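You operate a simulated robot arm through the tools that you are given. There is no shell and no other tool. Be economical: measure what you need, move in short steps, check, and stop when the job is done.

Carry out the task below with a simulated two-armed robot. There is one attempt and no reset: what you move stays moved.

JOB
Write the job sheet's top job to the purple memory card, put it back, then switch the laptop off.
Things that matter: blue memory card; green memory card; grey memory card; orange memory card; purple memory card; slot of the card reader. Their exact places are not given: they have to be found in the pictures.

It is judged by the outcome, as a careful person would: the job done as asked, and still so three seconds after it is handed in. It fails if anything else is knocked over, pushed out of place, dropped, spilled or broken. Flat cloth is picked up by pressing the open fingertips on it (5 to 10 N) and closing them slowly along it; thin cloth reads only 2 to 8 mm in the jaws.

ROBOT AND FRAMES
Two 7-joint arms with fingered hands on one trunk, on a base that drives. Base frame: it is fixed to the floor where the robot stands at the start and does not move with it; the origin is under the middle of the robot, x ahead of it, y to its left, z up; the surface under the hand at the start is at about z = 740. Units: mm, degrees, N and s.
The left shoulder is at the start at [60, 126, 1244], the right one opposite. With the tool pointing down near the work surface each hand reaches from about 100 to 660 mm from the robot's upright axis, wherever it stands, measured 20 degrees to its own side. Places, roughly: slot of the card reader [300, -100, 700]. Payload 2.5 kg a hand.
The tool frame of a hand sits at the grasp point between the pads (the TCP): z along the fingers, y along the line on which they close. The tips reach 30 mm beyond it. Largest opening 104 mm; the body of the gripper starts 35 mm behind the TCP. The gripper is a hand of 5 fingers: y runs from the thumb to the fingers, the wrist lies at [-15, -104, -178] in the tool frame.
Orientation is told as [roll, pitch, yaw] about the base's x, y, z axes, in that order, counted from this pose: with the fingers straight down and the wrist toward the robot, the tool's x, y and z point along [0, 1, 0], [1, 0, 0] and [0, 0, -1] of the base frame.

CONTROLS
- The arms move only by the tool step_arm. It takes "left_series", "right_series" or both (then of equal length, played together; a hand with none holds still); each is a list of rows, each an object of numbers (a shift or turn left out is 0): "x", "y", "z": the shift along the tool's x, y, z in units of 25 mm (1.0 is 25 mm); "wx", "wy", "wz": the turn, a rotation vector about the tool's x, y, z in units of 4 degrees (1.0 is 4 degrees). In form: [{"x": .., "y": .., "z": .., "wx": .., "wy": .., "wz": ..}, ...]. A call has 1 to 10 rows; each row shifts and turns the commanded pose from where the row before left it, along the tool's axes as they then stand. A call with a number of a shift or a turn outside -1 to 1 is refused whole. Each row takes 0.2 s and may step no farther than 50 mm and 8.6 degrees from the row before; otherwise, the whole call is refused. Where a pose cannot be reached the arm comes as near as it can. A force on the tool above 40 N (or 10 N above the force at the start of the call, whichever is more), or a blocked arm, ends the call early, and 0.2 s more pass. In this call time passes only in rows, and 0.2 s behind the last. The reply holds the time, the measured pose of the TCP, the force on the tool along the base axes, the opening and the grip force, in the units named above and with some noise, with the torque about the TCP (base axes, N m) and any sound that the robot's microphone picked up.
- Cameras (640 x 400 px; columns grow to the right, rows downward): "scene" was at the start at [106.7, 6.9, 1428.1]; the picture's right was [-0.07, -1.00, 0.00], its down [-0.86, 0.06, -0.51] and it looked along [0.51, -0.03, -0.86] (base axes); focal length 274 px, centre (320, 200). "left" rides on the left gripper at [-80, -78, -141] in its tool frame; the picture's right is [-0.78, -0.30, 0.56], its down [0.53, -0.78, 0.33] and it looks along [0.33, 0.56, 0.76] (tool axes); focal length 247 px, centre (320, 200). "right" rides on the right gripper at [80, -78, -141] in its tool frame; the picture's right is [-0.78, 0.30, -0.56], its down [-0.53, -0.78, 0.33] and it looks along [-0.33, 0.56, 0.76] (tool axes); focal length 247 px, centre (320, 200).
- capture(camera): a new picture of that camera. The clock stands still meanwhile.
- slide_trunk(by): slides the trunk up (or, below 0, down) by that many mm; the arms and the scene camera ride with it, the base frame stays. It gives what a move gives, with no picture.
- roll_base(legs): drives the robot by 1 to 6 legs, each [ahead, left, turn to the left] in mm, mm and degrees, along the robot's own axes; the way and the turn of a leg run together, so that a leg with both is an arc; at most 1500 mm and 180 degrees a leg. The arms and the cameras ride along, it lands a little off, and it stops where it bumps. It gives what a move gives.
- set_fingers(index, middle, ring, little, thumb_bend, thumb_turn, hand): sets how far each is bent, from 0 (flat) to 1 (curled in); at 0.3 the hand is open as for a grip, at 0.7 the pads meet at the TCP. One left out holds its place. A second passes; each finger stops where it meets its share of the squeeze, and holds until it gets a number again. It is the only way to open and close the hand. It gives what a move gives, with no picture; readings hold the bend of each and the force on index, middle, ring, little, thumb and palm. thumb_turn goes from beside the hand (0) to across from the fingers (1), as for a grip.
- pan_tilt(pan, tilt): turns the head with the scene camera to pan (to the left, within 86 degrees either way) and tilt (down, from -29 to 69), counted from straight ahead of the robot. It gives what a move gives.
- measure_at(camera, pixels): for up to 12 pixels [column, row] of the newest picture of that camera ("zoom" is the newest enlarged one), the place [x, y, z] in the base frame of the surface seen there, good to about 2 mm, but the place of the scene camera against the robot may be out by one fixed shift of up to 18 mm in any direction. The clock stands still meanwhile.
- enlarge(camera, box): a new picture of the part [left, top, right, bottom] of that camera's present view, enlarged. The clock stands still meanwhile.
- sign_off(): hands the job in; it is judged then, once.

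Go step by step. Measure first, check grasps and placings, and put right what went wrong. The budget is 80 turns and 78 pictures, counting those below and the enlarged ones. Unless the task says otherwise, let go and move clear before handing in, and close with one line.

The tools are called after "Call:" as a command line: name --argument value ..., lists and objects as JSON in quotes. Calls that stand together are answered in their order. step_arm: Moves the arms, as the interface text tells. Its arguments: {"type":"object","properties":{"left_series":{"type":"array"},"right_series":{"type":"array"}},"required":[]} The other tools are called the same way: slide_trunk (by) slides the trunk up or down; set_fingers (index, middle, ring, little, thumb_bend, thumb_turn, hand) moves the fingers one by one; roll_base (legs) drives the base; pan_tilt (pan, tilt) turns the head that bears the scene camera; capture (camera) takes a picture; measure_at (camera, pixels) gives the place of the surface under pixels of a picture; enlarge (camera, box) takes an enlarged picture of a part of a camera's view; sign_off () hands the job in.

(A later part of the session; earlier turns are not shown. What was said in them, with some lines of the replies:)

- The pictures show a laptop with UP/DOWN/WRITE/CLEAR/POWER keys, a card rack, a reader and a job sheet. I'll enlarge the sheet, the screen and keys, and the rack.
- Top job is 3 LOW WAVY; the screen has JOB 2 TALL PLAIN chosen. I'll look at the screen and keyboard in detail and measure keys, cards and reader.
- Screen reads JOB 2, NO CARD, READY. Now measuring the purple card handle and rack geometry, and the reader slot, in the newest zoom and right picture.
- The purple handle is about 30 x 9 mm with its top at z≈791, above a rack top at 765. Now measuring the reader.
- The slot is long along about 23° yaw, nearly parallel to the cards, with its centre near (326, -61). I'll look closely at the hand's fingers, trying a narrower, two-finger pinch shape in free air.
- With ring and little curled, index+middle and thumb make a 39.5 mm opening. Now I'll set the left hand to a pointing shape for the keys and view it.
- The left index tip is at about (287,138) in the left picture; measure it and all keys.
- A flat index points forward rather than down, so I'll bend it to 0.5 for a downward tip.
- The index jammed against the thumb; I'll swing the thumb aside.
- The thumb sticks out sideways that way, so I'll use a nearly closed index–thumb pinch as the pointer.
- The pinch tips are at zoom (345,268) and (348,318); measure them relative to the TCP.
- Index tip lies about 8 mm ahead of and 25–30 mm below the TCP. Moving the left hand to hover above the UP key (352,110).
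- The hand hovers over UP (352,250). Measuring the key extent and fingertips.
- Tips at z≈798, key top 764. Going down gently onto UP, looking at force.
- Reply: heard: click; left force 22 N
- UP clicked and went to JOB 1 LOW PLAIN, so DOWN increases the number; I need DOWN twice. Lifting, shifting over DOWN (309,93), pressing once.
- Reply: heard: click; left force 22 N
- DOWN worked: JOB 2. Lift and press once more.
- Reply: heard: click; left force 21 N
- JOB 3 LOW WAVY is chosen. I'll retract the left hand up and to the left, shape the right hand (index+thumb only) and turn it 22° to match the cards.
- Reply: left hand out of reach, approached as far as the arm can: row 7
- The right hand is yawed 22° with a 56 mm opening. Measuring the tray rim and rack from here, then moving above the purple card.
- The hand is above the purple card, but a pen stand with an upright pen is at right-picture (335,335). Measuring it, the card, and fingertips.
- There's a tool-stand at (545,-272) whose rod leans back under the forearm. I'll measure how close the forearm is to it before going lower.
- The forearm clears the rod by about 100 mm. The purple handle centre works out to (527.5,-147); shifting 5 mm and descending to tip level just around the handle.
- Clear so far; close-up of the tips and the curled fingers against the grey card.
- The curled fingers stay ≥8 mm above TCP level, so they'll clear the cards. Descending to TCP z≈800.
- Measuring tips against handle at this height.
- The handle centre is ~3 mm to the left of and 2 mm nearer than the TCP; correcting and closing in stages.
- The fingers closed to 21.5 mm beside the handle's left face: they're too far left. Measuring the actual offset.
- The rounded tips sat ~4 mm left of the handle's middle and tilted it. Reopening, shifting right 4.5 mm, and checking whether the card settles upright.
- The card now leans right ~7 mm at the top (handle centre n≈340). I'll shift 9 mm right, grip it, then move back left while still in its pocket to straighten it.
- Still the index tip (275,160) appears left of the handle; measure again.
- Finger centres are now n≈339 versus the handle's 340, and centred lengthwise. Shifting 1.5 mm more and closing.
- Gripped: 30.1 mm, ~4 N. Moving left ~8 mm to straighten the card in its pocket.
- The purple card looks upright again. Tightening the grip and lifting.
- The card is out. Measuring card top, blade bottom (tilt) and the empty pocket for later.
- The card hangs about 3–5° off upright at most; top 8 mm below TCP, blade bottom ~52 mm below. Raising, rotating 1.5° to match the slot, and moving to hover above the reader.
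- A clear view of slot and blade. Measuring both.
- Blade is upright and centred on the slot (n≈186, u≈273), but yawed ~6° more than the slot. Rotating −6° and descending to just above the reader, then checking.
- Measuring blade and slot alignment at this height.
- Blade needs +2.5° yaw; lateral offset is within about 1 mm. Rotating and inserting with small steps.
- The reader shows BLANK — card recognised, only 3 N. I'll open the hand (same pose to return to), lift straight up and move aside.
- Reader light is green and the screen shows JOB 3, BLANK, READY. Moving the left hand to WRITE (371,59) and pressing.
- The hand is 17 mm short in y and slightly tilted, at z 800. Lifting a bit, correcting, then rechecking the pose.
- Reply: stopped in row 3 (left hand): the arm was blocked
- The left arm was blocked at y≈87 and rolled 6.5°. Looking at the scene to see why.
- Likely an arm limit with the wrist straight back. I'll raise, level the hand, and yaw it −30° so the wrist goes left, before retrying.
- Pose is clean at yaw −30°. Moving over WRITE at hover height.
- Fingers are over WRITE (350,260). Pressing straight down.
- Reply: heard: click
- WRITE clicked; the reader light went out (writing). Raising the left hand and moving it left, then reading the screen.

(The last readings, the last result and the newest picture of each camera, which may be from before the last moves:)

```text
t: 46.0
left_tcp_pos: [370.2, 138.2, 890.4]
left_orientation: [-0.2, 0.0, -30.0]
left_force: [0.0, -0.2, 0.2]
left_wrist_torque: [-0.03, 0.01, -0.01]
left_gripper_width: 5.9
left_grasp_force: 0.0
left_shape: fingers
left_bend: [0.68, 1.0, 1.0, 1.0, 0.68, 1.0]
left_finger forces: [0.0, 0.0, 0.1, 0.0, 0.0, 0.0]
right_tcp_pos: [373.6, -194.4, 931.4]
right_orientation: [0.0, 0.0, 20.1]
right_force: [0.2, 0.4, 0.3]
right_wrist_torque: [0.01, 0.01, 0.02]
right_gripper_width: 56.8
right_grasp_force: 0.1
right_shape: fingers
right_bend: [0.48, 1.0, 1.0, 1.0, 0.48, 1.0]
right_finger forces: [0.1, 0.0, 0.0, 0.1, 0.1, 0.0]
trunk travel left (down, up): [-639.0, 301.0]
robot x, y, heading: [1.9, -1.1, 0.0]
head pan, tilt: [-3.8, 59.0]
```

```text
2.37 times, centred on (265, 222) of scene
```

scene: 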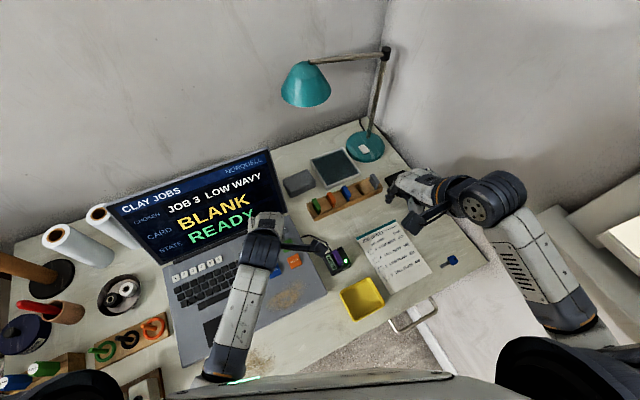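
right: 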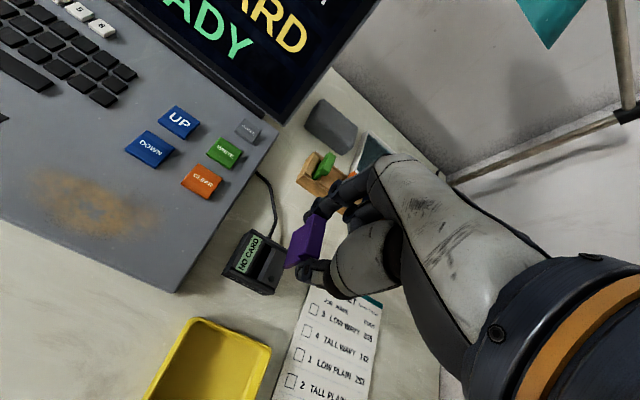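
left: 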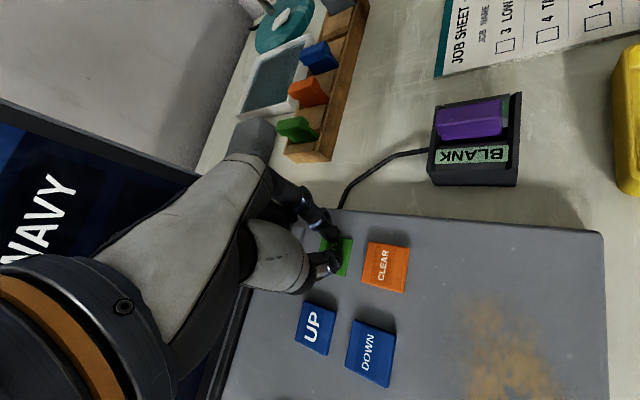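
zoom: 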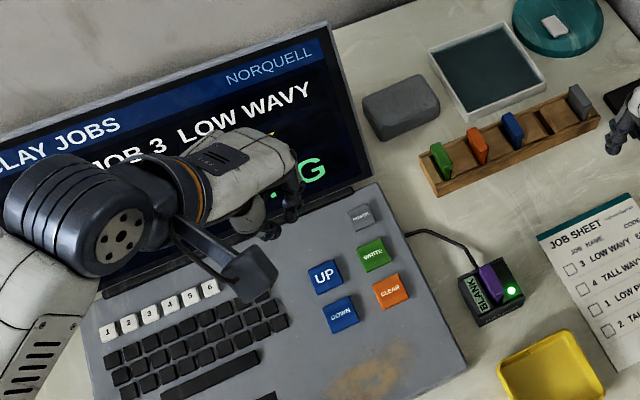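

The state reads "…G" (WRITING). I'll back the left hand off the screen's line of sight, letting time pass.

Call:
step_arm --left_series '[{"y": -0.7}, {"y": -0.7}, {"y": -0.7}, {"y": -0.7}, {}, {}, {}, {}, {}, {}]'

Call:
enlarge --camera "scene" --box '[130, 145, 400, 300]'

```text
t: 48.2
left_tcp_pos: [310.0, 172.1, 889.9]
left_orientation: [-0.2, 0.0, -30.0]
left_force: [0.2, 0.3, 0.1]
left_wrist_torque: [-0.03, 0.0, -0.03]
left_gripper_width: 6.0
left_grasp_force: 0.0
left_shape: fingers
left_bend: [0.68, 1.0, 1.0, 1.0, 0.68, 1.0]
left_finger forces: [0.1, 0.1, 0.1, 0.1, 0.1, 0.1]
right_tcp_pos: [372.9, -194.7, 932.3]
right_orientation: [0.0, 0.0, 20.0]
right_force: [0.1, 0.5, -0.2]
right_wrist_torque: [-0.04, -0.01, 0.04]
right_gripper_width: 56.5
right_grasp_force: 0.1
right_shape: fingers
right_bend: [0.48, 1.0, 1.0, 1.0, 0.48, 1.0]
right_finger forces: [0.0, 0.0, 0.0, 0.1, 0.0, 0.1]
trunk travel left (down, up): [-639.0, 301.0]
robot x, y, heading: [0.1, -0.0, -0.2]
head pan, tilt: [-3.8, 59.0]
```

```text
2.37 times, centred on (265, 222) of scene
```

zoom: 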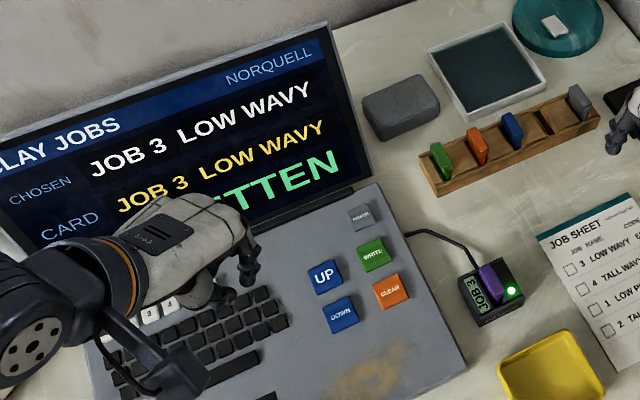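

WRITTEN: CARD JOB 3 LOW WAVY, reader "JOB 3". Retracing the right hand to 30 mm above the grasp pose and checking.

Call:
step_arm --right_series '[{"x": 1}, {"x": 1}, {"x": 1}, {"x": 1}, {"z": 1, "x": 1}, {"z": 1, "x": 0.4}, {"z": 1}, {"z": 1}]'

Call:
enlarge --camera "right" --box '[225, 165, 385, 315]'

```text
t: 50.0
left_tcp_pos: [309.7, 172.4, 889.9]
left_orientation: [-0.2, 0.1, -30.0]
left_force: [-0.2, 0.0, 0.9]
left_wrist_torque: [0.01, -0.05, 0.0]
left_gripper_width: 5.9
left_grasp_force: 0.0
left_shape: fingers
left_bend: [0.68, 1.0, 1.0, 1.0, 0.68, 1.0]
left_finger forces: [0.0, 0.1, 0.0, 0.0, 0.0, 0.1]
right_tcp_pos: [327.6, -65.2, 830.7]
right_orientation: [-0.1, 0.0, 20.0]
right_force: [0.4, 0.3, 0.4]
right_wrist_torque: [-0.01, 0.01, 0.01]
right_gripper_width: 56.6
right_grasp_force: 0.1
right_shape: fingers
right_bend: [0.48, 1.0, 1.0, 1.0, 0.48, 1.0]
right_finger forces: [0.0, 0.0, 0.0, 0.1, 0.0, 0.1]
trunk travel left (down, up): [-639.0, 301.0]
robot x, y, heading: [1.7, 0.1, -0.1]
head pan, tilt: [-3.8, 59.0]
```

```text
2.67 times, centred on (305, 240) of right
```

zoom: 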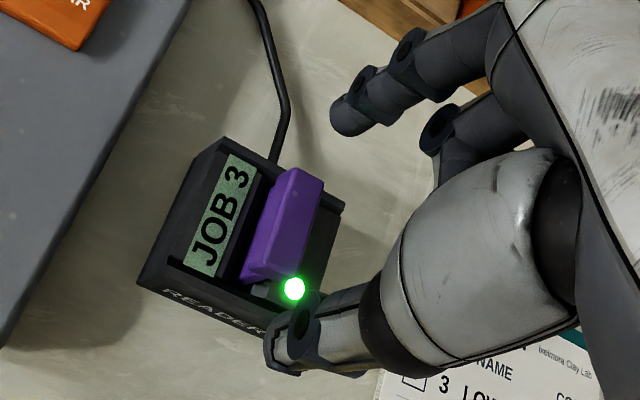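

Card upright in the reader. Descending the last 30 mm and checking finger/handle alignment.

Call:
step_arm --right_series '[{"z": 0.6}, {"z": 0.4}, {"z": 0.2}]'

Call:
enlarge --camera "right" --box '[225, 165, 385, 315]'

Call:
measure_at --camera "zoom" --pixels '[[340, 120], [335, 130], [275, 350], [290, 340], [350, 150], [375, 165], [335, 160], [310, 255], [300, 235], [330, 262], [345, 200]]'

```text
t: 50.8
left_tcp_pos: [308.9, 172.6, 889.3]
left_orientation: [-0.3, 0.0, -30.1]
left_force: [0.6, 0.7, 0.4]
left_wrist_torque: [-0.03, 0.01, -0.02]
left_gripper_width: 6.0
left_grasp_force: 0.0
left_shape: fingers
left_bend: [0.68, 1.0, 1.0, 1.0, 0.68, 1.0]
left_finger forces: [0.0, 0.0, 0.0, 0.1, 0.0, 0.0]
right_tcp_pos: [327.7, -67.1, 800.6]
right_orientation: [0.0, 0.0, 20.0]
right_force: [0.4, 0.2, -0.4]
right_wrist_torque: [-0.03, -0.01, 0.0]
right_gripper_width: 56.9
right_grasp_force: 0.0
right_shape: fingers
right_bend: [0.48, 1.0, 1.0, 1.0, 0.48, 1.0]
right_finger forces: [0.0, 0.1, 0.1, 0.1, 0.0, 0.0]
trunk travel left (down, up): [-639.0, 301.0]
robot x, y, heading: [0.2, -0.6, -0.1]
head pan, tilt: [-3.8, 59.0]
```

```text
2.67 times, centred on (305, 240) of right
```

zoom: 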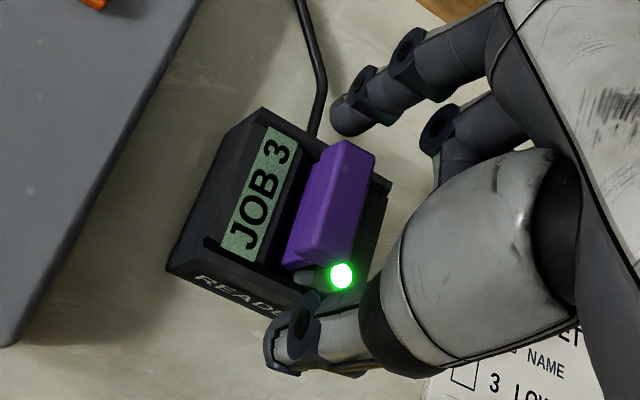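

```text
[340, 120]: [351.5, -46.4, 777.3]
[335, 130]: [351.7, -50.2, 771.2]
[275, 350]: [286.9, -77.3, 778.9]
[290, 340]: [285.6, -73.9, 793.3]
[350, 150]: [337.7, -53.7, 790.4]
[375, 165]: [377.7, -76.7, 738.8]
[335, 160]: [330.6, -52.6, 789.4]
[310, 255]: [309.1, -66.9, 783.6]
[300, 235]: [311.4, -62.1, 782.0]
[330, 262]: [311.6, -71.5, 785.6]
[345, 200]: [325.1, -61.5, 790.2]
```

Alignment matches the earlier grasp (handle ~6 mm left of TCP). Closing in two stages.

Call:
set_fingers --hand "right" --index 0.57 --thumb_bend 0.62

Call:
set_fingers --hand "right" --index 0.72 --thumb_bend 0.72

Call:
enlarge --camera "right" --box '[225, 165, 385, 315]'

```text
t: 51.8
left_tcp_pos: [308.7, 172.7, 889.6]
left_orientation: [-0.2, 0.0, -29.9]
left_force: [-0.2, 1.0, 0.0]
left_wrist_torque: [0.04, 0.0, 0.0]
left_gripper_width: 5.7
left_grasp_force: 0.2
left_shape: fingers
left_bend: [0.68, 1.0, 1.0, 1.0, 0.68, 1.0]
left_finger forces: [0.0, 0.0, 0.0, 0.0, 0.1, 0.0]
right_tcp_pos: [327.7, -66.2, 801.0]
right_orientation: [0.0, 0.0, 20.0]
right_force: [-0.7, -0.4, 1.1]
right_wrist_torque: [0.0, -0.03, -0.03]
right_gripper_width: 33.2
right_grasp_force: 1.6
right_shape: fingers
right_bend: [0.55, 1.0, 1.0, 1.0, 0.6, 1.0]
right_finger forces: [0.9, 0.0, 0.0, 0.1, 1.6, 0.1]
trunk travel left (down, up): [-639.0, 301.0]
robot x, y, heading: [4.7, -1.2, -0.2]
head pan, tilt: [-3.8, 59.0]
```

```text
t: 52.8
left_tcp_pos: [308.6, 173.4, 889.8]
left_orientation: [-0.1, 0.0, -30.1]
left_force: [0.8, -1.0, -0.2]
left_wrist_torque: [-0.04, -0.02, 0.04]
left_gripper_width: 5.9
left_grasp_force: 0.1
left_shape: fingers
left_bend: [0.68, 1.0, 1.0, 1.0, 0.68, 1.0]
left_finger forces: [0.1, 0.1, 0.0, 0.1, 0.0, 0.1]
right_tcp_pos: [327.4, -66.5, 801.5]
right_orientation: [0.0, 0.0, 20.0]
right_force: [-0.4, -0.9, 3.2]
right_wrist_torque: [-0.03, 0.04, -0.01]
right_gripper_width: 28.6
right_grasp_force: 10.4
right_shape: fingers
right_bend: [0.57, 1.0, 1.0, 1.0, 0.64, 1.0]
right_finger forces: [9.0, 0.0, 0.0, 0.0, 11.2, 0.0]
trunk travel left (down, up): [-639.0, 301.0]
robot x, y, heading: [-0.9, -0.2, -0.4]
head pan, tilt: [-3.8, 59.0]
```

```text
2.67 times, centred on (305, 240) of right
```

zoom: 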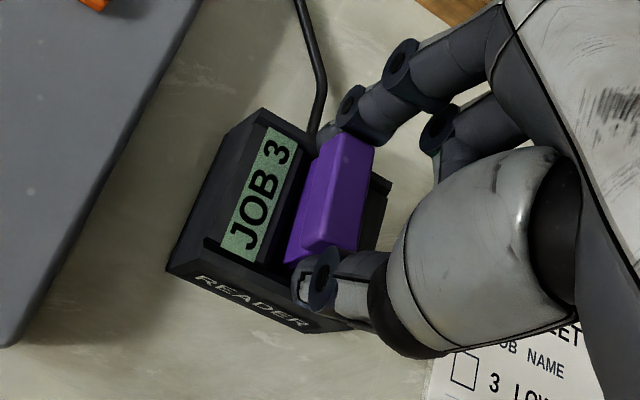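

Same secure grasp (28.6 mm). Lifting out, then carrying back above the rack's empty pocket.

Call:
step_arm --right_series '[{"z": -0.3}, {"z": -0.5}, {"z": -0.8}, {"z": -0.9}, {"z": -0.9}]'

Call:
step_arm --right_series '[{"y": 0.791, "x": -0.728}, {"y": 0.791, "x": -0.728}, {"y": 0.791, "x": -0.728}, {"y": 0.791, "x": -0.728}, {"y": 0.791, "x": -0.728}, {"y": 0.791, "x": -0.728}, {"y": 0.791, "x": -0.728}, {"y": 0.791, "x": -0.728}, {"wz": 0.6}, {"z": 0.5}]'

Call:
enlarge --camera "right" --box '[225, 180, 365, 310]'

```text
t: 54.0
left_tcp_pos: [307.9, 173.5, 890.2]
left_orientation: [-0.2, 0.0, -30.1]
left_force: [0.0, -0.1, -1.0]
left_wrist_torque: [0.0, -0.01, 0.0]
left_gripper_width: 6.0
left_grasp_force: 0.0
left_shape: fingers
left_bend: [0.68, 1.0, 1.0, 1.0, 0.68, 1.0]
left_finger forces: [0.1, 0.0, 0.1, 0.0, 0.0, 0.0]
right_tcp_pos: [328.2, -66.0, 885.0]
right_orientation: [0.0, 0.1, 19.9]
right_force: [0.2, -0.1, -0.9]
right_wrist_torque: [-0.02, -0.01, 0.0]
right_gripper_width: 28.2
right_grasp_force: 8.2
right_shape: fingers
right_bend: [0.57, 1.0, 1.0, 1.0, 0.64, 1.0]
right_finger forces: [8.5, 0.1, 0.0, 0.1, 8.5, 0.1]
trunk travel left (down, up): [-639.0, 301.0]
robot x, y, heading: [-2.5, 0.8, 0.0]
head pan, tilt: [-3.8, 59.0]
```

```text
t: 56.2
left_tcp_pos: [309.4, 172.2, 889.9]
left_orientation: [-0.1, 0.0, -29.9]
left_force: [0.0, 0.0, -0.5]
left_wrist_torque: [0.0, -0.04, 0.0]
left_gripper_width: 6.1
left_grasp_force: 0.0
left_shape: fingers
left_bend: [0.68, 1.0, 1.0, 1.0, 0.68, 1.0]
left_finger forces: [0.0, 0.0, 0.1, 0.0, 0.0, 0.0]
right_tcp_pos: [526.2, -149.5, 874.3]
right_orientation: [0.0, 0.1, 17.4]
right_force: [0.9, -0.1, -0.1]
right_wrist_torque: [-0.05, -0.02, 0.03]
right_gripper_width: 28.5
right_grasp_force: 8.6
right_shape: fingers
right_bend: [0.57, 1.0, 1.0, 1.0, 0.64, 1.0]
right_finger forces: [8.5, 0.0, 0.0, 0.0, 8.6, 0.1]
trunk travel left (down, up): [-639.0, 301.0]
robot x, y, heading: [-0.7, 1.5, -0.0]
head pan, tilt: [-3.8, 59.0]
```

```text
3.08 times, centred on (295, 245) of right
```

zoom: 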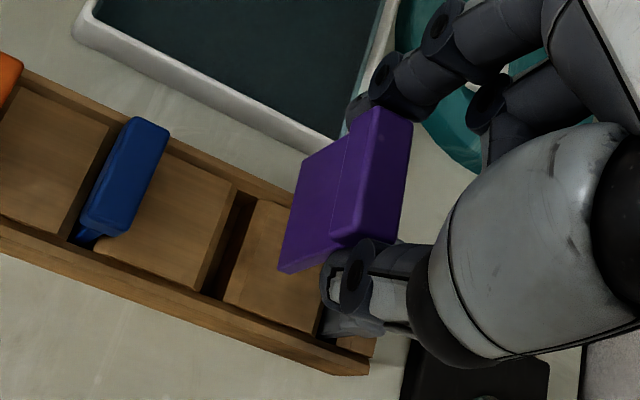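

Measuring the blade and the empty pocket edges (zoom 195–258 columns).

Call:
measure_at --camera "zoom" --pixels '[[304, 160], [282, 265], [330, 150], [320, 255], [295, 210], [310, 200], [345, 140], [335, 235], [368, 112], [335, 228], [408, 125], [360, 175]]'

Call:
measure_at --camera "zoom" --pixels '[[230, 190], [190, 280], [262, 205], [230, 300], [245, 200], [212, 285], [225, 260], [235, 235], [250, 193], [205, 296], [175, 160], [285, 310]]'

```text
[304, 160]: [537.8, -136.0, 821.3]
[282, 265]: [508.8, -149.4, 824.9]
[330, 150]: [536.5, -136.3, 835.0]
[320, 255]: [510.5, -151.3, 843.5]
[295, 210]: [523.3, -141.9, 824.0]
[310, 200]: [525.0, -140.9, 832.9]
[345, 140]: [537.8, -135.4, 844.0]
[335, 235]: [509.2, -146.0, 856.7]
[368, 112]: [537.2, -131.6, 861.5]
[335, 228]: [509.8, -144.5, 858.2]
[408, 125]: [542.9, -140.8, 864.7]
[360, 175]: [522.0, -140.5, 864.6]
```

```text
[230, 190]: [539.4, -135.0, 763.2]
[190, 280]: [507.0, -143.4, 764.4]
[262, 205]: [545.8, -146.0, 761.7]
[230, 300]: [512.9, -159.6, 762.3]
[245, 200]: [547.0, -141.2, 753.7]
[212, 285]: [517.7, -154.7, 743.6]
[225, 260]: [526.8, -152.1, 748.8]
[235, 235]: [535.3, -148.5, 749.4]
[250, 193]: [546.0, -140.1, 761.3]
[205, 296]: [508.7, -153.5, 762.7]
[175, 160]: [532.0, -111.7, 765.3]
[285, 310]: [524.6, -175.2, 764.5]
```

The blade is at n≈328 vs pocket centre ≈332.5, and ~3° over-yawed. Correcting and descending to just above the pocket.

Call:
step_arm --right_series '[{"wz": 0.8}, {"x": -0.18}, {"z": 0.7}, {"z": 0.7}]'

Call:
enlarge --camera "right" --box '[225, 180, 365, 310]'

Call:
measure_at --camera "zoom" --pixels '[[304, 165], [284, 262], [330, 150], [318, 252], [295, 210], [310, 200], [368, 115], [340, 225]]'

```text
t: 57.2
left_tcp_pos: [308.9, 171.9, 890.1]
left_orientation: [-0.2, 0.0, -30.1]
left_force: [0.0, -0.6, -0.2]
left_wrist_torque: [0.0, 0.01, -0.01]
left_gripper_width: 6.0
left_grasp_force: 0.1
left_shape: fingers
left_bend: [0.68, 1.0, 1.0, 1.0, 0.68, 1.0]
left_finger forces: [0.1, 0.0, 0.0, 0.1, 0.1, 0.0]
right_tcp_pos: [528.1, -153.5, 838.1]
right_orientation: [0.0, -0.1, 14.4]
right_force: [0.5, 0.7, 0.3]
right_wrist_torque: [-0.02, 0.01, 0.03]
right_gripper_width: 28.3
right_grasp_force: 8.6
right_shape: fingers
right_bend: [0.57, 1.0, 1.0, 1.0, 0.64, 1.0]
right_finger forces: [8.5, 0.0, 0.0, 0.0, 8.5, 0.1]
trunk travel left (down, up): [-639.0, 301.0]
robot x, y, heading: [0.1, -0.5, -0.1]
head pan, tilt: [-3.8, 59.0]
```

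```text
3.08 times, centred on (295, 245) of right
```

zoom: 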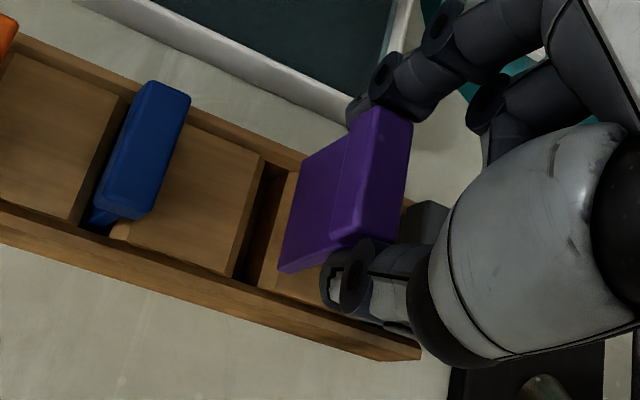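

```text
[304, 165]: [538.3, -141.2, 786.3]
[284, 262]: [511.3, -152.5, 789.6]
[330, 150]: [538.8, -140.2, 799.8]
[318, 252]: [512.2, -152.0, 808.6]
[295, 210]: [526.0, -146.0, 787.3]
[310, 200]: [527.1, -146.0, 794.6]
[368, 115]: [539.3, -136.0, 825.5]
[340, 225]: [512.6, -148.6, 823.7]
```

Blade now at n≈331.3 (centre ≈332.4), parallel to the pocket. Lowering into it with small steps.

Call:
step_arm --right_series '[{"z": 0.5}, {"z": 0.3}, {"z": 0.2}, {"z": 0.2}, {"z": 0.15}, {"z": 0.1}]'

Call:
enlarge --camera "right" --box '[225, 180, 365, 310]'

Call:
measure_at --camera "zoom" --pixels '[[368, 115], [340, 225], [408, 128], [390, 232], [345, 150], [325, 240], [300, 200]]'

```text
t: 58.6
left_tcp_pos: [310.3, 173.7, 889.6]
left_orientation: [-0.2, 0.0, -30.0]
left_force: [-0.4, 0.3, 0.6]
left_wrist_torque: [-0.01, -0.01, 0.02]
left_gripper_width: 5.9
left_grasp_force: 0.1
left_shape: fingers
left_bend: [0.68, 1.0, 1.0, 1.0, 0.68, 1.0]
left_finger forces: [0.0, 0.0, 0.0, 0.0, 0.0, 0.0]
right_tcp_pos: [528.3, -152.4, 802.5]
right_orientation: [0.0, -0.1, 14.4]
right_force: [-0.2, 0.4, 0.3]
right_wrist_torque: [0.02, -0.01, 0.0]
right_gripper_width: 28.3
right_grasp_force: 9.0
right_shape: fingers
right_bend: [0.57, 1.0, 1.0, 1.0, 0.64, 1.0]
right_finger forces: [8.6, 0.0, 0.0, 0.0, 8.5, 0.0]
trunk travel left (down, up): [-639.0, 301.0]
robot x, y, heading: [-2.1, -3.1, 0.1]
head pan, tilt: [-3.8, 59.0]
```

```text
3.08 times, centred on (295, 245) of right
```

zoom: 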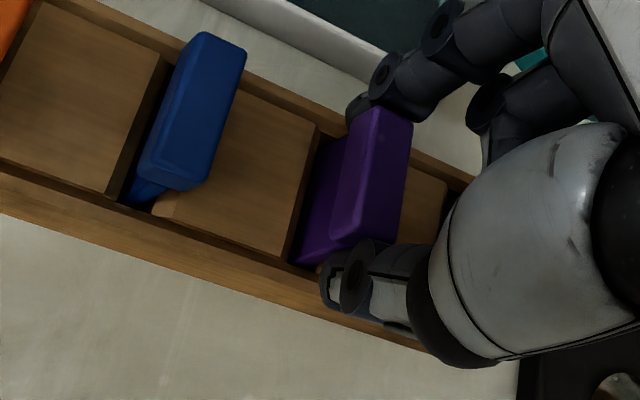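

```text
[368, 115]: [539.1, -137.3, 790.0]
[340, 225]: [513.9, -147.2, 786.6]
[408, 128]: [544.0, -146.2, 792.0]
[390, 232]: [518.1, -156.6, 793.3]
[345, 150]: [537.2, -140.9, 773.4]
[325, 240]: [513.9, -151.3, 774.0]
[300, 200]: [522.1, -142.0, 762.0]
```

In the pocket without contact force; handle top ~792.5. Lowering 3 mm more until it rests.

Call:
step_arm --right_series '[{"z": 0.05}, {"z": 0.05}, {"z": 0.04}]'

```text
t: 59.4
left_tcp_pos: [308.9, 171.8, 890.5]
left_orientation: [-0.1, 0.0, -30.0]
left_force: [0.6, 1.4, -0.6]
left_wrist_torque: [0.01, 0.0, 0.06]
left_gripper_width: 5.9
left_grasp_force: 0.0
left_shape: fingers
left_bend: [0.68, 1.0, 1.0, 1.0, 0.68, 1.0]
left_finger forces: [0.1, 0.0, 0.0, 0.1, 0.0, 0.0]
right_tcp_pos: [528.3, -153.6, 799.2]
right_orientation: [0.1, -0.2, 14.4]
right_force: [-1.7, -1.0, 4.8]
right_wrist_torque: [-0.02, 0.0, 0.01]
right_gripper_width: 28.1
right_grasp_force: 9.1
right_shape: fingers
right_bend: [0.57, 1.0, 1.0, 1.0, 0.64, 1.0]
right_finger forces: [8.0, 0.0, 0.1, 0.0, 9.8, 0.0]
trunk travel left (down, up): [-639.0, 301.0]
robot x, y, heading: [4.1, 2.7, 0.0]
head pan, tilt: [-3.8, 59.0]
```

Contact at 4.8 N: the card is on the bottom. Opening and lifting straight up.

Call:
set_fingers --hand "right" --index 0.48 --thumb_bend 0.48

Call:
step_arm --right_series '[{"z": -0.4}, {"z": -0.8}, {"z": -0.8}, {"z": -0.8}, {"z": -0.6, "y": -0.6}, {"y": -0.8}, {"y": -0.9}, {"y": -0.9}, {"y": -0.9}]'

Call:
capture --camera "right"

Call:
enlarge --camera "scene" --box '[290, 140, 400, 230]'

```text
t: 60.4
left_tcp_pos: [309.0, 172.3, 890.3]
left_orientation: [-0.3, 0.0, -30.0]
left_force: [-1.0, 0.0, -0.9]
left_wrist_torque: [0.02, -0.02, 0.0]
left_gripper_width: 5.7
left_grasp_force: 0.1
left_shape: fingers
left_bend: [0.68, 1.0, 1.0, 1.0, 0.68, 1.0]
left_finger forces: [0.1, 0.0, 0.0, 0.0, 0.1, 0.0]
right_tcp_pos: [526.2, -153.0, 799.0]
right_orientation: [0.1, -0.1, 14.4]
right_force: [0.3, 0.2, 1.0]
right_wrist_torque: [0.02, -0.01, -0.01]
right_gripper_width: 56.7
right_grasp_force: 0.1
right_shape: fingers
right_bend: [0.48, 1.0, 1.0, 1.0, 0.48, 1.0]
right_finger forces: [0.1, 0.0, 0.0, 0.1, 0.1, 0.0]
trunk travel left (down, up): [-639.0, 301.0]
robot x, y, heading: [-2.2, -3.4, -0.0]
head pan, tilt: [-3.8, 59.0]
```

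```text
t: 62.4
left_tcp_pos: [308.9, 171.9, 890.6]
left_orientation: [-0.2, 0.0, -30.0]
left_force: [0.3, 0.6, 0.0]
left_wrist_torque: [0.02, 0.02, -0.01]
left_gripper_width: 6.0
left_grasp_force: 0.0
left_shape: fingers
left_bend: [0.68, 1.0, 1.0, 1.0, 0.68, 1.0]
left_finger forces: [0.1, 0.0, 0.1, 0.1, 0.0, 0.0]
right_tcp_pos: [427.4, -180.1, 884.5]
right_orientation: [0.0, 0.0, 14.2]
right_force: [0.9, -0.9, 0.0]
right_wrist_torque: [-0.03, 0.03, 0.02]
right_gripper_width: 56.6
right_grasp_force: 0.2
right_shape: fingers
right_bend: [0.48, 1.0, 1.0, 1.0, 0.48, 1.0]
right_finger forces: [0.1, 0.0, 0.2, 0.0, 0.0, 0.0]
trunk travel left (down, up): [-639.0, 301.0]
robot x, y, heading: [-0.8, -0.9, 0.1]
head pan, tilt: [-3.8, 59.0]
```

```text
13 pictures are left
```

right: 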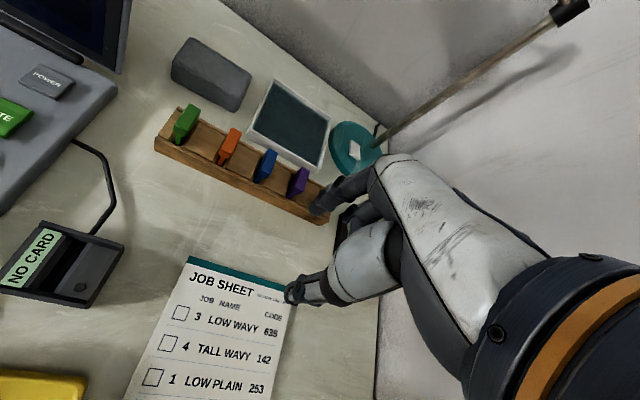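

```text
4.44 times, centred on (345, 185) of scene
```

zoom: 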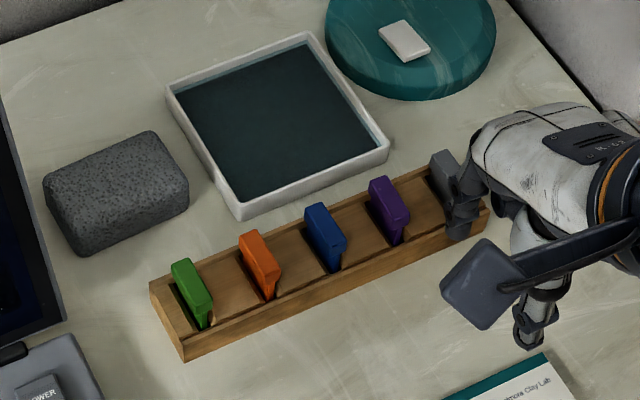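

Purple is back upright in its pocket and the reader shows NO CARD. Now moving the left hand toward POWER (417,72), staying high and slightly short to check screen clearance.

Call:
step_arm --left_series '[{"x": -0.21, "y": 0.862}, {"x": -0.21, "y": 0.862}, {"x": -0.21, "y": 0.862, "z": 0.2}, {"x": -0.21, "y": 0.862, "z": 0.4}, {"x": -0.21, "y": 0.862, "z": 0.5}, {"x": -0.21, "y": 0.862, "z": 0.5}]'

Call:
capture --camera "left"

Call:
measure_at --camera "left" --pixels '[[325, 230], [335, 260], [300, 200], [275, 190], [270, 170], [230, 170], [150, 140], [100, 190], [180, 190], [200, 200]]'

Call:
capture --camera "scene"

```text
t: 63.8
left_tcp_pos: [405.1, 81.5, 850.0]
left_orientation: [-0.2, 0.0, -29.9]
left_force: [-1.0, 0.0, -0.7]
left_wrist_torque: [-0.03, -0.03, 0.03]
left_gripper_width: 6.0
left_grasp_force: 0.2
left_shape: fingers
left_bend: [0.68, 1.0, 1.0, 1.0, 0.68, 1.0]
left_finger forces: [0.0, 0.0, 0.0, 0.1, 0.0, 0.0]
right_tcp_pos: [427.8, -179.4, 884.7]
right_orientation: [-0.1, 0.1, 14.4]
right_force: [0.2, 0.5, -0.3]
right_wrist_torque: [0.0, 0.0, 0.0]
right_gripper_width: 56.9
right_grasp_force: 0.0
right_shape: fingers
right_bend: [0.48, 1.0, 1.0, 1.0, 0.48, 1.0]
right_finger forces: [0.0, 0.1, 0.0, 0.0, 0.0, 0.1]
trunk travel left (down, up): [-639.0, 301.0]
robot x, y, heading: [2.9, -0.4, 0.3]
head pan, tilt: [-3.8, 59.0]
```

```text
11 pictures are left
```

left: 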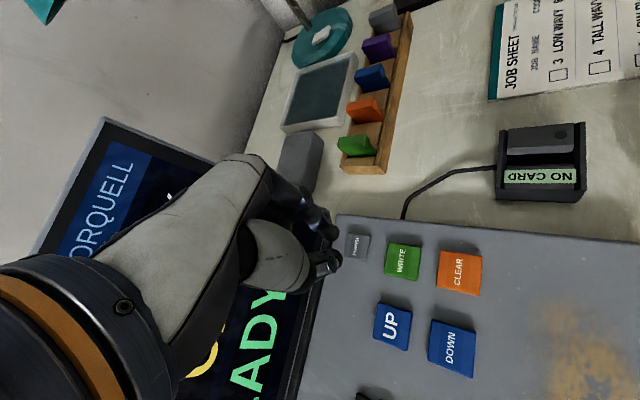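

```text
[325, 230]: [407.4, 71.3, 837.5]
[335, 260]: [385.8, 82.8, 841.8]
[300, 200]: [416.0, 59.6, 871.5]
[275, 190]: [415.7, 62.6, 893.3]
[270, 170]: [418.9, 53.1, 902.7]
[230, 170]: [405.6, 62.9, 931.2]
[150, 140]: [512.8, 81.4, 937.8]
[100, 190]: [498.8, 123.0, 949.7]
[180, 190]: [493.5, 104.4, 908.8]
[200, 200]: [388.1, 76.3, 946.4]
```

```text
10 pictures are left
```

scene: 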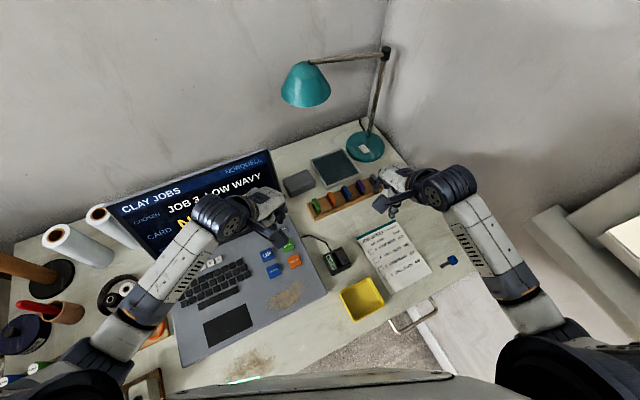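

POWER is near the screen, and the left hand's curled fingers would graze it. The right hand's fingers point away from the screen, so I'll retreat the left hand, close the right pinch, yaw it to 35° and use it instead.

Call:
step_arm --left_series '[{"y": -0.8, "z": -0.5}, {"y": -0.8, "z": -0.5}, {"y": -0.862, "x": 0.21, "z": -0.5}, {"y": -0.862, "x": 0.25}, {"y": -0.862, "x": 0.25}, {"y": -0.862, "x": 0.25}]' --right_series '[{"wz": -0.87}, {"wz": -0.87}, {"wz": -0.87}, {"wz": -0.87}, {"wz": -0.87}, {"wz": -0.8}]'

Call:
set_fingers --hand "right" --index 0.68 --thumb_bend 0.68

Call:
step_arm --right_series '[{"x": 0.9, "y": 0.5}, {"x": 0.9, "y": 0.5}, {"x": 0.9, "y": 0.5}, {"x": 0.9, "y": 0.5}, {"x": 0.9, "y": 0.5}, {"x": 0.9, "y": 0.5}]'

```text
t: 65.2
left_tcp_pos: [306.5, 166.6, 887.2]
left_orientation: [-0.1, 0.1, -30.0]
left_force: [0.5, -0.3, -0.3]
left_wrist_torque: [-0.03, 0.02, 0.0]
left_gripper_width: 5.8
left_grasp_force: 0.1
left_shape: fingers
left_bend: [0.68, 1.0, 1.0, 1.0, 0.68, 1.0]
left_finger forces: [0.0, 0.0, 0.0, 0.1, 0.0, 0.0]
right_tcp_pos: [428.5, -179.0, 883.8]
right_orientation: [0.1, 0.1, 35.0]
right_force: [0.1, -1.3, 0.6]
right_wrist_torque: [0.04, 0.01, 0.02]
right_gripper_width: 56.6
right_grasp_force: 0.0
right_shape: fingers
right_bend: [0.48, 1.0, 1.0, 1.0, 0.48, 1.0]
right_finger forces: [0.0, 0.0, 0.1, 0.0, 0.1, 0.1]
trunk travel left (down, up): [-639.0, 301.0]
robot x, y, heading: [-0.9, 0.7, 0.4]
head pan, tilt: [-3.8, 59.0]
```

```text
t: 66.2
left_tcp_pos: [306.2, 165.7, 887.0]
left_orientation: [-0.2, 0.0, -30.0]
left_force: [-0.2, -0.4, -0.3]
left_wrist_torque: [0.03, 0.01, -0.01]
left_gripper_width: 6.0
left_grasp_force: 0.0
left_shape: fingers
left_bend: [0.68, 1.0, 1.0, 1.0, 0.68, 1.0]
left_finger forces: [0.0, 0.0, 0.0, 0.0, 0.1, 0.0]
right_tcp_pos: [428.5, -178.8, 884.4]
right_orientation: [0.1, 0.0, 35.0]
right_force: [-0.1, -0.2, 0.8]
right_wrist_torque: [0.01, -0.01, 0.0]
right_gripper_width: 6.4
right_grasp_force: 0.1
right_shape: fingers
right_bend: [0.68, 1.0, 1.0, 1.0, 0.68, 1.0]
right_finger forces: [0.0, 0.0, 0.1, 0.1, 0.1, 0.0]
trunk travel left (down, up): [-639.0, 301.0]
robot x, y, heading: [-1.0, -0.0, 0.1]
head pan, tilt: [-3.8, 59.0]
```

```text
t: 67.6
left_tcp_pos: [306.4, 165.4, 886.6]
left_orientation: [-0.2, 0.0, -30.0]
left_force: [0.2, -0.8, 0.1]
left_wrist_torque: [0.03, -0.01, -0.03]
left_gripper_width: 5.8
left_grasp_force: 0.1
left_shape: fingers
left_bend: [0.68, 1.0, 1.0, 1.0, 0.68, 1.0]
left_finger forces: [0.1, 0.0, 0.0, 0.1, 0.0, 0.0]
right_tcp_pos: [411.5, -25.3, 886.0]
right_orientation: [0.0, 0.1, 35.0]
right_force: [0.6, 0.2, -1.0]
right_wrist_torque: [0.01, 0.01, 0.03]
right_gripper_width: 6.6
right_grasp_force: 0.1
right_shape: fingers
right_bend: [0.68, 1.0, 1.0, 1.0, 0.68, 1.0]
right_finger forces: [0.1, 0.0, 0.0, 0.0, 0.1, 0.0]
trunk travel left (down, up): [-639.0, 301.0]
robot x, y, heading: [-2.7, -0.0, -0.1]
head pan, tilt: [-3.8, 59.0]
```

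No reach problem so far. Continuing to hover over POWER and looking.

Call:
step_arm --right_series '[{"x": 0.75, "y": 0.55}, {"x": 0.75, "y": 0.6}, {"x": 0.75, "y": 0.6, "z": 0.5}, {"x": 0.75, "y": 0.6, "z": 0.7}]'

Call:
capture --camera "right"

Call:
measure_at --camera "right" --pixels '[[315, 225], [300, 255], [335, 200], [355, 190], [345, 220], [240, 60], [280, 120]]'

```text
t: 68.6
left_tcp_pos: [307.0, 166.7, 887.6]
left_orientation: [-0.2, 0.0, -30.1]
left_force: [-0.4, -0.3, 0.0]
left_wrist_torque: [-0.01, -0.01, -0.02]
left_gripper_width: 6.1
left_grasp_force: 0.2
left_shape: fingers
left_bend: [0.68, 1.0, 1.0, 1.0, 0.68, 1.0]
left_finger forces: [0.0, 0.0, 0.1, 0.0, 0.0, 0.1]
right_tcp_pos: [415.7, 70.4, 855.9]
right_orientation: [0.0, 0.0, 35.0]
right_force: [-0.9, 0.0, -0.4]
right_wrist_torque: [0.03, 0.02, 0.01]
right_gripper_width: 6.4
right_grasp_force: 0.1
right_shape: fingers
right_bend: [0.68, 1.0, 1.0, 1.0, 0.68, 1.0]
right_finger forces: [0.0, 0.0, 0.1, 0.0, 0.0, 0.0]
trunk travel left (down, up): [-639.0, 301.0]
robot x, y, heading: [0.5, 3.3, 0.2]
head pan, tilt: [-3.8, 59.0]
```

```text
9 pictures are left
```

right: 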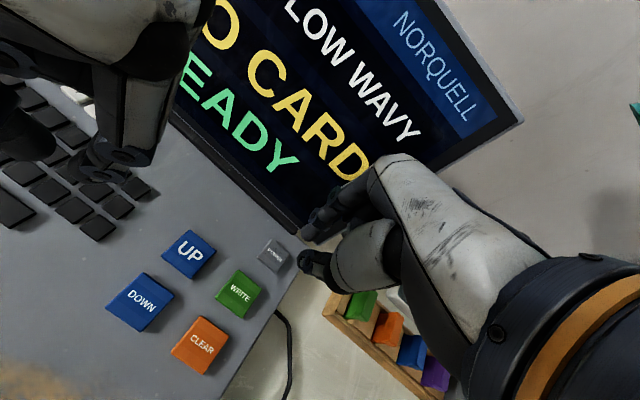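

```text
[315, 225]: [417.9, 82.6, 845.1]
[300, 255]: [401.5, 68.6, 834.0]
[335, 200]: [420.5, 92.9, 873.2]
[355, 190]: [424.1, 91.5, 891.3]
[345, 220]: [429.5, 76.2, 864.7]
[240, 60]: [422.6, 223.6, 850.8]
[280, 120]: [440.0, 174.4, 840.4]
```

Screen clearance looks about 20 mm or better. Shifting 8 mm forward so the thumb tip centres on POWER and pressing.

Call:
step_arm --right_series '[{"y": 0.34}, {"z": 0.7}, {"z": 0.7}, {"z": 0.5}, {"z": 0.3}, {"z": 0.12}, {"z": 0.1}, {"z": 0.08}]'

Call:
capture --camera "right"

```text
t: 70.4
left_tcp_pos: [305.6, 165.3, 886.5]
left_orientation: [-0.2, 0.0, -30.0]
left_force: [-0.8, 0.5, -0.9]
left_wrist_torque: [0.0, -0.03, 0.02]
left_gripper_width: 5.9
left_grasp_force: 0.0
left_shape: fingers
left_bend: [0.68, 1.0, 1.0, 1.0, 0.68, 1.0]
left_finger forces: [0.0, 0.1, 0.0, 0.1, 0.0, 0.1]
right_tcp_pos: [425.1, 74.7, 791.6]
right_orientation: [-0.1, -0.1, 35.0]
right_force: [-0.7, 0.5, 3.1]
right_wrist_torque: [-0.04, 0.04, -0.03]
right_gripper_width: 6.1
right_grasp_force: 0.9
right_shape: fingers
right_bend: [0.68, 1.0, 1.0, 1.0, 0.68, 1.0]
right_finger forces: [0.0, 0.0, 0.0, 0.0, 2.7, 0.1]
trunk travel left (down, up): [-639.0, 301.0]
robot x, y, heading: [2.3, 1.8, -0.1]
head pan, tilt: [-3.8, 59.0]
heard: click
```

```text
8 pictures are left
```

right: 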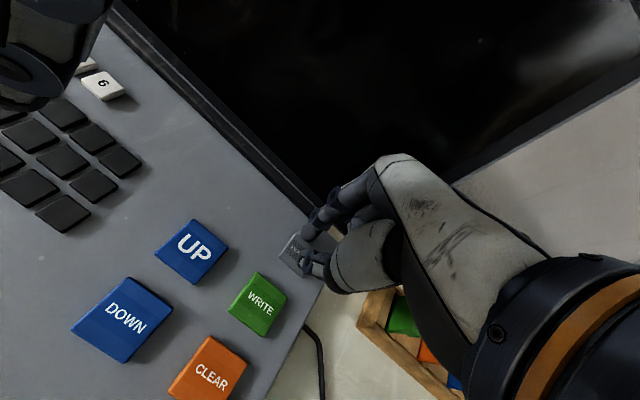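

The click was heard and the screen is black — laptop off. Lifting straight up, backing the right hand away, then a final look.

Call:
step_arm --right_series '[{"z": -0.5}, {"z": -0.8}, {"z": -0.9}, {"z": -0.9}, {"z": -0.8, "y": -0.3}, {"x": -0.8, "y": -0.6}, {"x": -0.9, "y": -0.6}, {"x": -0.9, "y": -0.6}, {"x": -0.9, "y": -0.6}, {"x": -0.9, "y": -0.5}]'

Call:
step_arm --right_series '[{"x": -0.9, "y": -0.3}, {"x": -0.9}, {}, {}, {}]'

Call:
capture --camera "scene"

Call:
enlarge --camera "scene" --box '[220, 140, 470, 300]'

```text
t: 72.6
left_tcp_pos: [307.8, 165.6, 887.3]
left_orientation: [-0.2, 0.0, -30.0]
left_force: [0.4, 0.2, -0.1]
left_wrist_torque: [0.02, -0.04, -0.03]
left_gripper_width: 5.8
left_grasp_force: 0.1
left_shape: fingers
left_bend: [0.68, 1.0, 1.0, 1.0, 0.68, 1.0]
left_finger forces: [0.0, 0.0, 0.1, 0.1, 0.1, 0.1]
right_tcp_pos: [422.8, -60.2, 888.4]
right_orientation: [0.0, -0.1, 35.0]
right_force: [-0.6, 0.8, -0.6]
right_wrist_torque: [0.01, -0.02, -0.02]
right_gripper_width: 6.0
right_grasp_force: 0.2
right_shape: fingers
right_bend: [0.68, 1.0, 1.0, 1.0, 0.68, 1.0]
right_finger forces: [0.1, 0.0, 0.0, 0.1, 0.0, 0.1]
trunk travel left (down, up): [-639.0, 301.0]
robot x, y, heading: [1.8, 2.7, -0.1]
head pan, tilt: [-3.8, 59.0]
```

```text
t: 73.8
left_tcp_pos: [306.3, 164.4, 887.1]
left_orientation: [-0.2, -0.1, -30.0]
left_force: [0.4, 0.9, 0.0]
left_wrist_torque: [-0.05, 0.02, 0.0]
left_gripper_width: 5.9
left_grasp_force: 0.1
left_shape: fingers
left_bend: [0.68, 1.0, 1.0, 1.0, 0.68, 1.0]
left_finger forces: [0.0, 0.1, 0.0, 0.0, 0.1, 0.1]
right_tcp_pos: [443.6, -102.2, 888.8]
right_orientation: [0.0, 0.1, 35.0]
right_force: [-0.3, 0.0, 0.8]
right_wrist_torque: [-0.01, 0.02, -0.03]
right_gripper_width: 6.4
right_grasp_force: 0.1
right_shape: fingers
right_bend: [0.68, 1.0, 1.0, 1.0, 0.68, 1.0]
right_finger forces: [0.0, 0.0, 0.0, 0.0, 0.1, 0.0]
trunk travel left (down, up): [-639.0, 301.0]
robot x, y, heading: [0.2, -0.6, 0.2]
head pan, tilt: [-3.8, 59.0]
```

```text
7 pictures are left
```

scene: 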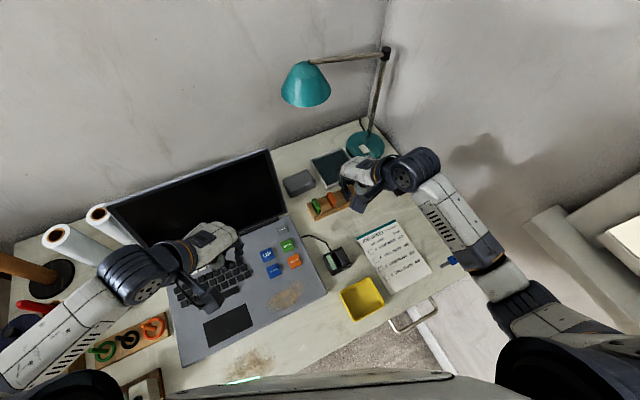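

```text
2.50 times, centred on (345, 220) of scene
```

zoom: 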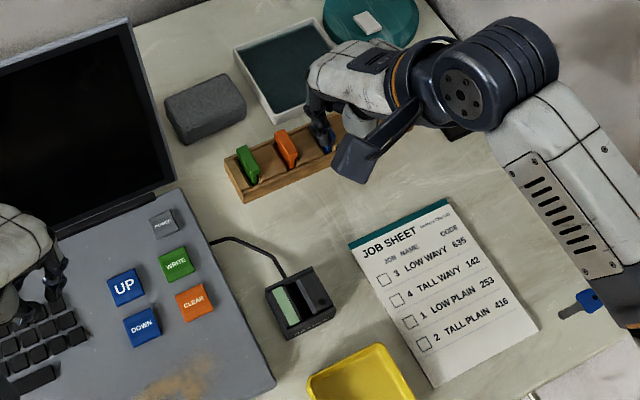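

The laptop screen is black, the reader is empty and its display is blank. The purple card was last seen upright in its pocket (the hand hides it in this picture but is about 65 mm above). Both hands are clear, so I'm handing in.

Call:
sign_off

```text
The job is handed in.
```

Job 3 LOW WAVY is written to the purple card, which is back in its rack pocket, and the laptop is switched off.
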